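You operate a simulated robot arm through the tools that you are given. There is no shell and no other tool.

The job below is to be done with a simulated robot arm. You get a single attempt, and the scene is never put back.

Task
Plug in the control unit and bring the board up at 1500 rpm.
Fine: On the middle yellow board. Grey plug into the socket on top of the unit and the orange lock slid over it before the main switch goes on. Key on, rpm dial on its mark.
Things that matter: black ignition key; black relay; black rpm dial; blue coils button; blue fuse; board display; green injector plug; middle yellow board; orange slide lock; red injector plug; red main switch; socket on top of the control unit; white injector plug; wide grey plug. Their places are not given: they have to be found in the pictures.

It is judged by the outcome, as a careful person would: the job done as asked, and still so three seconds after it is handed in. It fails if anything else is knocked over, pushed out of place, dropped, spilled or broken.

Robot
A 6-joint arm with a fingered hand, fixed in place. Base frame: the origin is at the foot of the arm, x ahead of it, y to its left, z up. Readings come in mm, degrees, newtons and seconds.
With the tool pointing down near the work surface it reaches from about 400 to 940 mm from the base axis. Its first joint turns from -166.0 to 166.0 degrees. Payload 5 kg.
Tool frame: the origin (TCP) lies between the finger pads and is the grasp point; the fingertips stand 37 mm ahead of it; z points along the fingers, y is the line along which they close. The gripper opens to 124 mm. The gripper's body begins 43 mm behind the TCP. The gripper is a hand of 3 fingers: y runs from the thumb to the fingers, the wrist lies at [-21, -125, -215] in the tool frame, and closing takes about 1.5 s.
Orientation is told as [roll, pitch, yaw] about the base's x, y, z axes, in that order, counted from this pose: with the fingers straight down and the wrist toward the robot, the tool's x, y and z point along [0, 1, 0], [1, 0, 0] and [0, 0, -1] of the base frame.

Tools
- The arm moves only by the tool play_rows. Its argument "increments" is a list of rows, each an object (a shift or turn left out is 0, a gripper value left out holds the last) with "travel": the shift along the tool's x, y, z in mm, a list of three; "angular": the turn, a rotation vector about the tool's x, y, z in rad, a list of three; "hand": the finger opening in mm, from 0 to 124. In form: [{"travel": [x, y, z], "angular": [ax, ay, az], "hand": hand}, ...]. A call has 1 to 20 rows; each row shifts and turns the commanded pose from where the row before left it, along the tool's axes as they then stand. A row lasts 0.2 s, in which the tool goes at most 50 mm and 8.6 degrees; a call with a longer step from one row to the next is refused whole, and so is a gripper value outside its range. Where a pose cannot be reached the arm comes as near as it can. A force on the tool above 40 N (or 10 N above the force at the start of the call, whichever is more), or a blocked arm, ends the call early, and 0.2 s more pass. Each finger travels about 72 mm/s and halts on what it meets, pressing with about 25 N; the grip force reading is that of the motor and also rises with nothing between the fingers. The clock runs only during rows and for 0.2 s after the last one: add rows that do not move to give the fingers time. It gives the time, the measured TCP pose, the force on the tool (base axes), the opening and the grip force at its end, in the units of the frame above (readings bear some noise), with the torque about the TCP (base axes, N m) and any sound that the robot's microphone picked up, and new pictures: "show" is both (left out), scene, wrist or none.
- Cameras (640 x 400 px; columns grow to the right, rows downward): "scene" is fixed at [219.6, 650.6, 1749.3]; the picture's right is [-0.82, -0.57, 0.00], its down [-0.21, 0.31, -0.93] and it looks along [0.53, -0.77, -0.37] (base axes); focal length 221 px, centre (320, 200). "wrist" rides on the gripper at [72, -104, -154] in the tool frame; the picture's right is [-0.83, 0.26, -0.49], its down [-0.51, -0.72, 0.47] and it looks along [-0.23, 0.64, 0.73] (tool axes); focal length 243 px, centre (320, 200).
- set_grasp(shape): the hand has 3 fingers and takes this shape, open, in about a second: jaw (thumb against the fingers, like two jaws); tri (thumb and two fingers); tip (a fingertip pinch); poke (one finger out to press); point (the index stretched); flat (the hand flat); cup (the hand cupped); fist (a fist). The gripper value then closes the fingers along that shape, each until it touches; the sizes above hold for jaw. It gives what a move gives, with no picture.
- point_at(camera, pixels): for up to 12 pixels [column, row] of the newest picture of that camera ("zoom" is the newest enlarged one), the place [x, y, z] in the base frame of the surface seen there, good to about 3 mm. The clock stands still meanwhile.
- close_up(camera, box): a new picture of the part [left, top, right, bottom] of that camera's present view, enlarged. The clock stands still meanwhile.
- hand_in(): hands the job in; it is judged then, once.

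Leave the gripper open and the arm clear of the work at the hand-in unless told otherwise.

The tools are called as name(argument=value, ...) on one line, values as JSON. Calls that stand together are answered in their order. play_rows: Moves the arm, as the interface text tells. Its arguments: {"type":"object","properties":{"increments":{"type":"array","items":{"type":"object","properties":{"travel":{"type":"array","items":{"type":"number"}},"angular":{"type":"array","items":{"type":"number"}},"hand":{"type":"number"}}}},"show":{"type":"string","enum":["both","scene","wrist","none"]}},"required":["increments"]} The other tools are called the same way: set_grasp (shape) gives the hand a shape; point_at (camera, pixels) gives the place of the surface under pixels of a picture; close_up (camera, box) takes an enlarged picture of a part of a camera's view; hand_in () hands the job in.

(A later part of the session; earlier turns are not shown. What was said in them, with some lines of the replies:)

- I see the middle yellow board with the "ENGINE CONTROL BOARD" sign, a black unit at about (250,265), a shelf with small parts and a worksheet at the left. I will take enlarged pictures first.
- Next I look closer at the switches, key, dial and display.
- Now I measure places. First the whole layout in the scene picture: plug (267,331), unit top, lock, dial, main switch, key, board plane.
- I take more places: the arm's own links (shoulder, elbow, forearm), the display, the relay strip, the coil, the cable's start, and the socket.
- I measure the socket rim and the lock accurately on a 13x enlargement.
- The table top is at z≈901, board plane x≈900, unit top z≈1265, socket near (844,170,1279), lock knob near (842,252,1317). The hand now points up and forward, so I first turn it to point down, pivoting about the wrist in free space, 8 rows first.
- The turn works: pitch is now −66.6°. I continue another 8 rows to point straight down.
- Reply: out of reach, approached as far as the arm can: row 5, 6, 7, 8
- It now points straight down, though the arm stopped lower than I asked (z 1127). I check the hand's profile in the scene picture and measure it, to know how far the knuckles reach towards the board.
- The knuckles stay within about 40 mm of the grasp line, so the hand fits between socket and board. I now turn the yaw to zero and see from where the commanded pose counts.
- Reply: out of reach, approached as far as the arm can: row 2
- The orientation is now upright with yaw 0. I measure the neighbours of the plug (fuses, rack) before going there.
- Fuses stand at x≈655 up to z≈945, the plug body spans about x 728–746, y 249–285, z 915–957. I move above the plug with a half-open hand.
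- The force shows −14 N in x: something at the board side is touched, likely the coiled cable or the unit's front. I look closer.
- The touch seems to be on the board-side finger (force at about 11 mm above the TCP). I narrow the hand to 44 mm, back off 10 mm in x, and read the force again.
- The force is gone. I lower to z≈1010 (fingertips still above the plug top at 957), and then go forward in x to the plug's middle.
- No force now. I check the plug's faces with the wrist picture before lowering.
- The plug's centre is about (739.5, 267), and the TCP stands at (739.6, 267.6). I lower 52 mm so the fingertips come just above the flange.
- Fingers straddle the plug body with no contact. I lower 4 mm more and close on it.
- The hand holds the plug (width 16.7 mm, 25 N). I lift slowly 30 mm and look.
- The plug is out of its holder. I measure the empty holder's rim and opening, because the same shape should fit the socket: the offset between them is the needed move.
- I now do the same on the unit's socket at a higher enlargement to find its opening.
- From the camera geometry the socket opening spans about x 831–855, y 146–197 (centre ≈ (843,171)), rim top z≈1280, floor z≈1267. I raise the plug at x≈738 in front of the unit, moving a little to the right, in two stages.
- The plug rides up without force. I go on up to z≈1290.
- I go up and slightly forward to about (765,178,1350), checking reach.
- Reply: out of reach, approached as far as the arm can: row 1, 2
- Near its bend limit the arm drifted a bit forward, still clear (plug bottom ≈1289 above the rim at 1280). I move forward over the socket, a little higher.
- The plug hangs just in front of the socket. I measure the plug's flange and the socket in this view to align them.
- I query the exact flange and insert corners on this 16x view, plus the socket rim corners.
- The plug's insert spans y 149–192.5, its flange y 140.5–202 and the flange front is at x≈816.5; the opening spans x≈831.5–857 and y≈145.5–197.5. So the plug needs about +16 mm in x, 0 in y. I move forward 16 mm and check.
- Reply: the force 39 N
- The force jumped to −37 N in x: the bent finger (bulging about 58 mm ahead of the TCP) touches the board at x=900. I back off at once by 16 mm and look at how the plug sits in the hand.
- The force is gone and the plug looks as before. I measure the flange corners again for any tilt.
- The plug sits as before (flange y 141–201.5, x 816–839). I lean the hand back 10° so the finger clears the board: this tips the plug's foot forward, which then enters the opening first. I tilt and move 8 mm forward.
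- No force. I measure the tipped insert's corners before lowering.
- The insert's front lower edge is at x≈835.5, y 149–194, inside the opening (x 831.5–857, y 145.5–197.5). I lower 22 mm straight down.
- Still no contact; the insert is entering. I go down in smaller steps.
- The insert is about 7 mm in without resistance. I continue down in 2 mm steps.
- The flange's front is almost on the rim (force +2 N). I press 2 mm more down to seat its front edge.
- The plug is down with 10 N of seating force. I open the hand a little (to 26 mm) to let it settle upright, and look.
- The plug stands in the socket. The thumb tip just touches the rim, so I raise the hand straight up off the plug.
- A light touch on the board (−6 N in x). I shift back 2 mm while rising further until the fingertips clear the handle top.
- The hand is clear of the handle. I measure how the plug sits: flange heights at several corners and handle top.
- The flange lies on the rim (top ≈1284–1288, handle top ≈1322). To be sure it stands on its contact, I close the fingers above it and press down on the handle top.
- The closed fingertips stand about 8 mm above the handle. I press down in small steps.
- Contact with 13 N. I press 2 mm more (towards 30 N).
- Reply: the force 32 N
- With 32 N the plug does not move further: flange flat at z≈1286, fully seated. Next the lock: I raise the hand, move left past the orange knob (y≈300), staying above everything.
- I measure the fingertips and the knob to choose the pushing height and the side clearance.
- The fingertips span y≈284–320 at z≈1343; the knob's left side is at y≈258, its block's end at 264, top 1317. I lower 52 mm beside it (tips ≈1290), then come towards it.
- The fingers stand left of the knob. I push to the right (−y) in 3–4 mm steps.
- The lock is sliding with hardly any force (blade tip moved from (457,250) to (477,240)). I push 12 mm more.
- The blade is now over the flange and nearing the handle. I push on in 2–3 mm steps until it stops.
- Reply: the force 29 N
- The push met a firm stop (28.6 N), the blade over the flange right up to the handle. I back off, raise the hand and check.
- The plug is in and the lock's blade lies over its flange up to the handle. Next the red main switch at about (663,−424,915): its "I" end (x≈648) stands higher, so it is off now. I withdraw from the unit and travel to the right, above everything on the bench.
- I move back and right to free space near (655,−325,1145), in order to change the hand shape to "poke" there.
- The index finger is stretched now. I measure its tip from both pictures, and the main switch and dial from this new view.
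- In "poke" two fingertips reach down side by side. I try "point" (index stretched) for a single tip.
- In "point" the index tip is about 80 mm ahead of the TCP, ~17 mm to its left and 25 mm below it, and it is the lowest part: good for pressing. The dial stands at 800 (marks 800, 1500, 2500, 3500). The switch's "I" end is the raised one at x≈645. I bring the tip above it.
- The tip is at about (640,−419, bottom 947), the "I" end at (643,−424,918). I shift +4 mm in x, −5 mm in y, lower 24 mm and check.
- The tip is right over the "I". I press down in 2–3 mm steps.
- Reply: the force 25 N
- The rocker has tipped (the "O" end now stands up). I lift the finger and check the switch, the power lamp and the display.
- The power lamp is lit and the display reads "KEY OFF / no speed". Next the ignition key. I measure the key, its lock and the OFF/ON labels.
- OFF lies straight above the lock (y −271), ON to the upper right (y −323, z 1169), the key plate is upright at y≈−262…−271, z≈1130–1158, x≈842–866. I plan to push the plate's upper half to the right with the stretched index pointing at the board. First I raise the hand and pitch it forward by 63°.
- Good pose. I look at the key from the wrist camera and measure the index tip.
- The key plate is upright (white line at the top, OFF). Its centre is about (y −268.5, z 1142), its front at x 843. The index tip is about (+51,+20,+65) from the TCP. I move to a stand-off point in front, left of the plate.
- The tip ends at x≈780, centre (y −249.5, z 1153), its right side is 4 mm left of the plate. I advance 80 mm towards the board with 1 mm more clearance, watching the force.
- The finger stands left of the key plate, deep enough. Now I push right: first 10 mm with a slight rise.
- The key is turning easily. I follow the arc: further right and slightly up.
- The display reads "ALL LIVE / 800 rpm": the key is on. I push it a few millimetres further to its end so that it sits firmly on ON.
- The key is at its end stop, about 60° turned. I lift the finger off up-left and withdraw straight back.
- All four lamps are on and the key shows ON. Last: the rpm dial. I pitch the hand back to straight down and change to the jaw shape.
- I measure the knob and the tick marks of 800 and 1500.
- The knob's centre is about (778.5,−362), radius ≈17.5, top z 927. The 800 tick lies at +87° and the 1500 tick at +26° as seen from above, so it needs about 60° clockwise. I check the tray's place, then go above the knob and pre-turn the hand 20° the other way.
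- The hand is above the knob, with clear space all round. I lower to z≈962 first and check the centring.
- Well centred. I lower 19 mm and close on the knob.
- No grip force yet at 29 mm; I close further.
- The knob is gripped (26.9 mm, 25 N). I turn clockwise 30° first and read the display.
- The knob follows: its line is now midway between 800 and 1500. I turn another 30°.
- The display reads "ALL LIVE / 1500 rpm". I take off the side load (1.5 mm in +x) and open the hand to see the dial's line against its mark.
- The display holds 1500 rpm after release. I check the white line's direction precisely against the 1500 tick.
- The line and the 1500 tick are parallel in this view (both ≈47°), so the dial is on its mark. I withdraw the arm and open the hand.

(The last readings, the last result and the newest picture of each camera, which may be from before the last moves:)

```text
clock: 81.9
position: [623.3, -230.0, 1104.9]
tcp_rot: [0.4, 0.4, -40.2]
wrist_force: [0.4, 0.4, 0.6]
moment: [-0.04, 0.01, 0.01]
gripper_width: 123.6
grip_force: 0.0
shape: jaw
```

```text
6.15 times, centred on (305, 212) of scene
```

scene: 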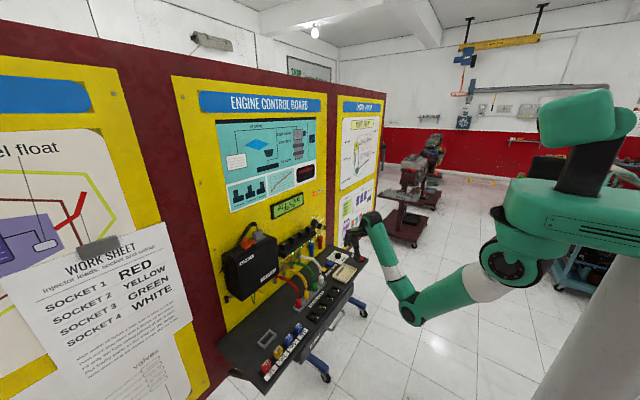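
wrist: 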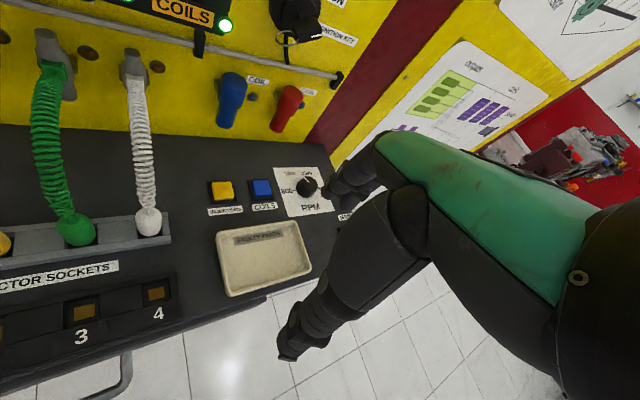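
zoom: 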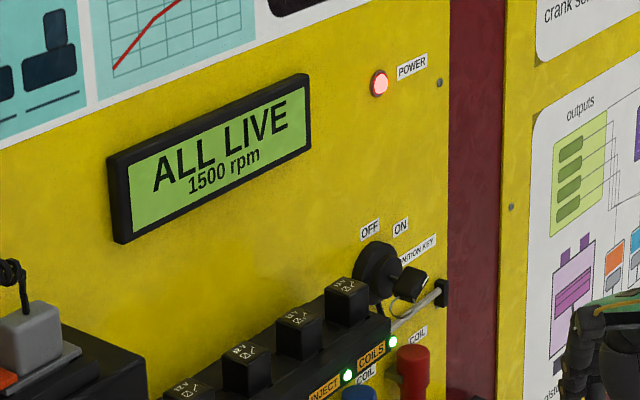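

Everything reads as wanted: plug in, lock over it, power lamp on, key ON, "ALL LIVE 1500 rpm". One last comparison of the unit's underside and the bench.

close_up(camera="scene", box=[215, 260, 279, 340])

close_up(camera="scene", box=[310, 245, 374, 285])

```text
5.00 times, centred on (247, 300) of scene
```

zoom: 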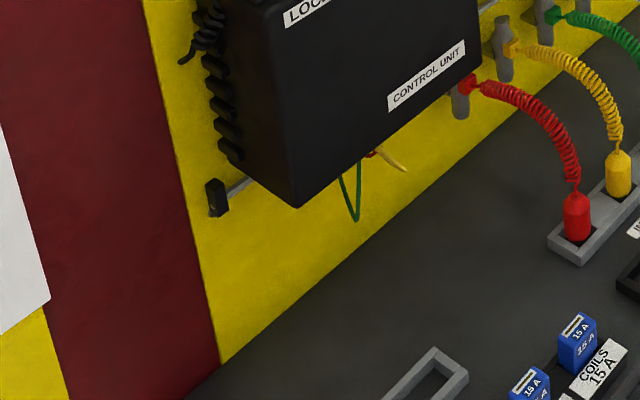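

```text
10.00 times, centred on (342, 265) of scene
```

zoom: 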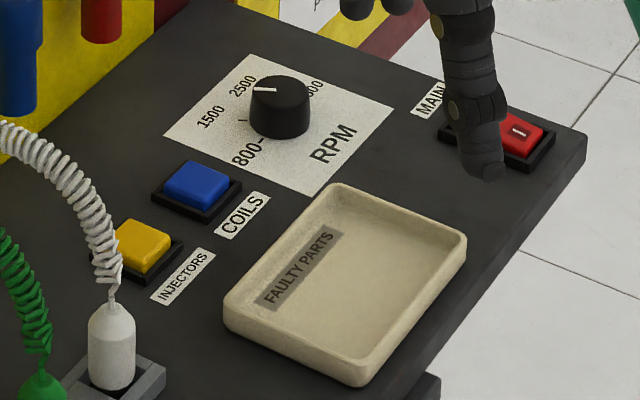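

All parts are in their places; nothing else has moved. The hand is open and clear above the bench edge, so I hand the job in.

hand_in()

```text
The job is handed in.
```

The control unit is plugged in and the board is running. The display reads "ALL LIVE / 1500 rpm". I handed the job in; the tool only confirmed receipt, so I don't have a verdict.

- **Plug and lock:** The grey plug is fully seated in the socket on top of the unit; it did not move under about 32 N of pressing. The orange lock is slid over its flange to the stop. Both were done before the main switch went on.
- **Main switch:** It is on and the power lamp is lit.
- **Key:** It is turned to ON, at its end stop.
- **RPM dial:** It is turned from 800 to 1500, with its line parallel to the 1500 mark. The display held 1500 rpm after I let go.

The hand touched something three times along the way:
- about 14 N near the front of the unit, before the plug was gripped;
- about 37 N against the board while I was lining up the plug;
- about 6 N against the board again as the hand came off the plug.

I backed off each time. In the last close-ups nothing was moved or damaged.

I left the injector plugs, fuses and relays as they were, since the job didn't ask for them. The gripper is open and the arm is clear, above the front edge of the bench.
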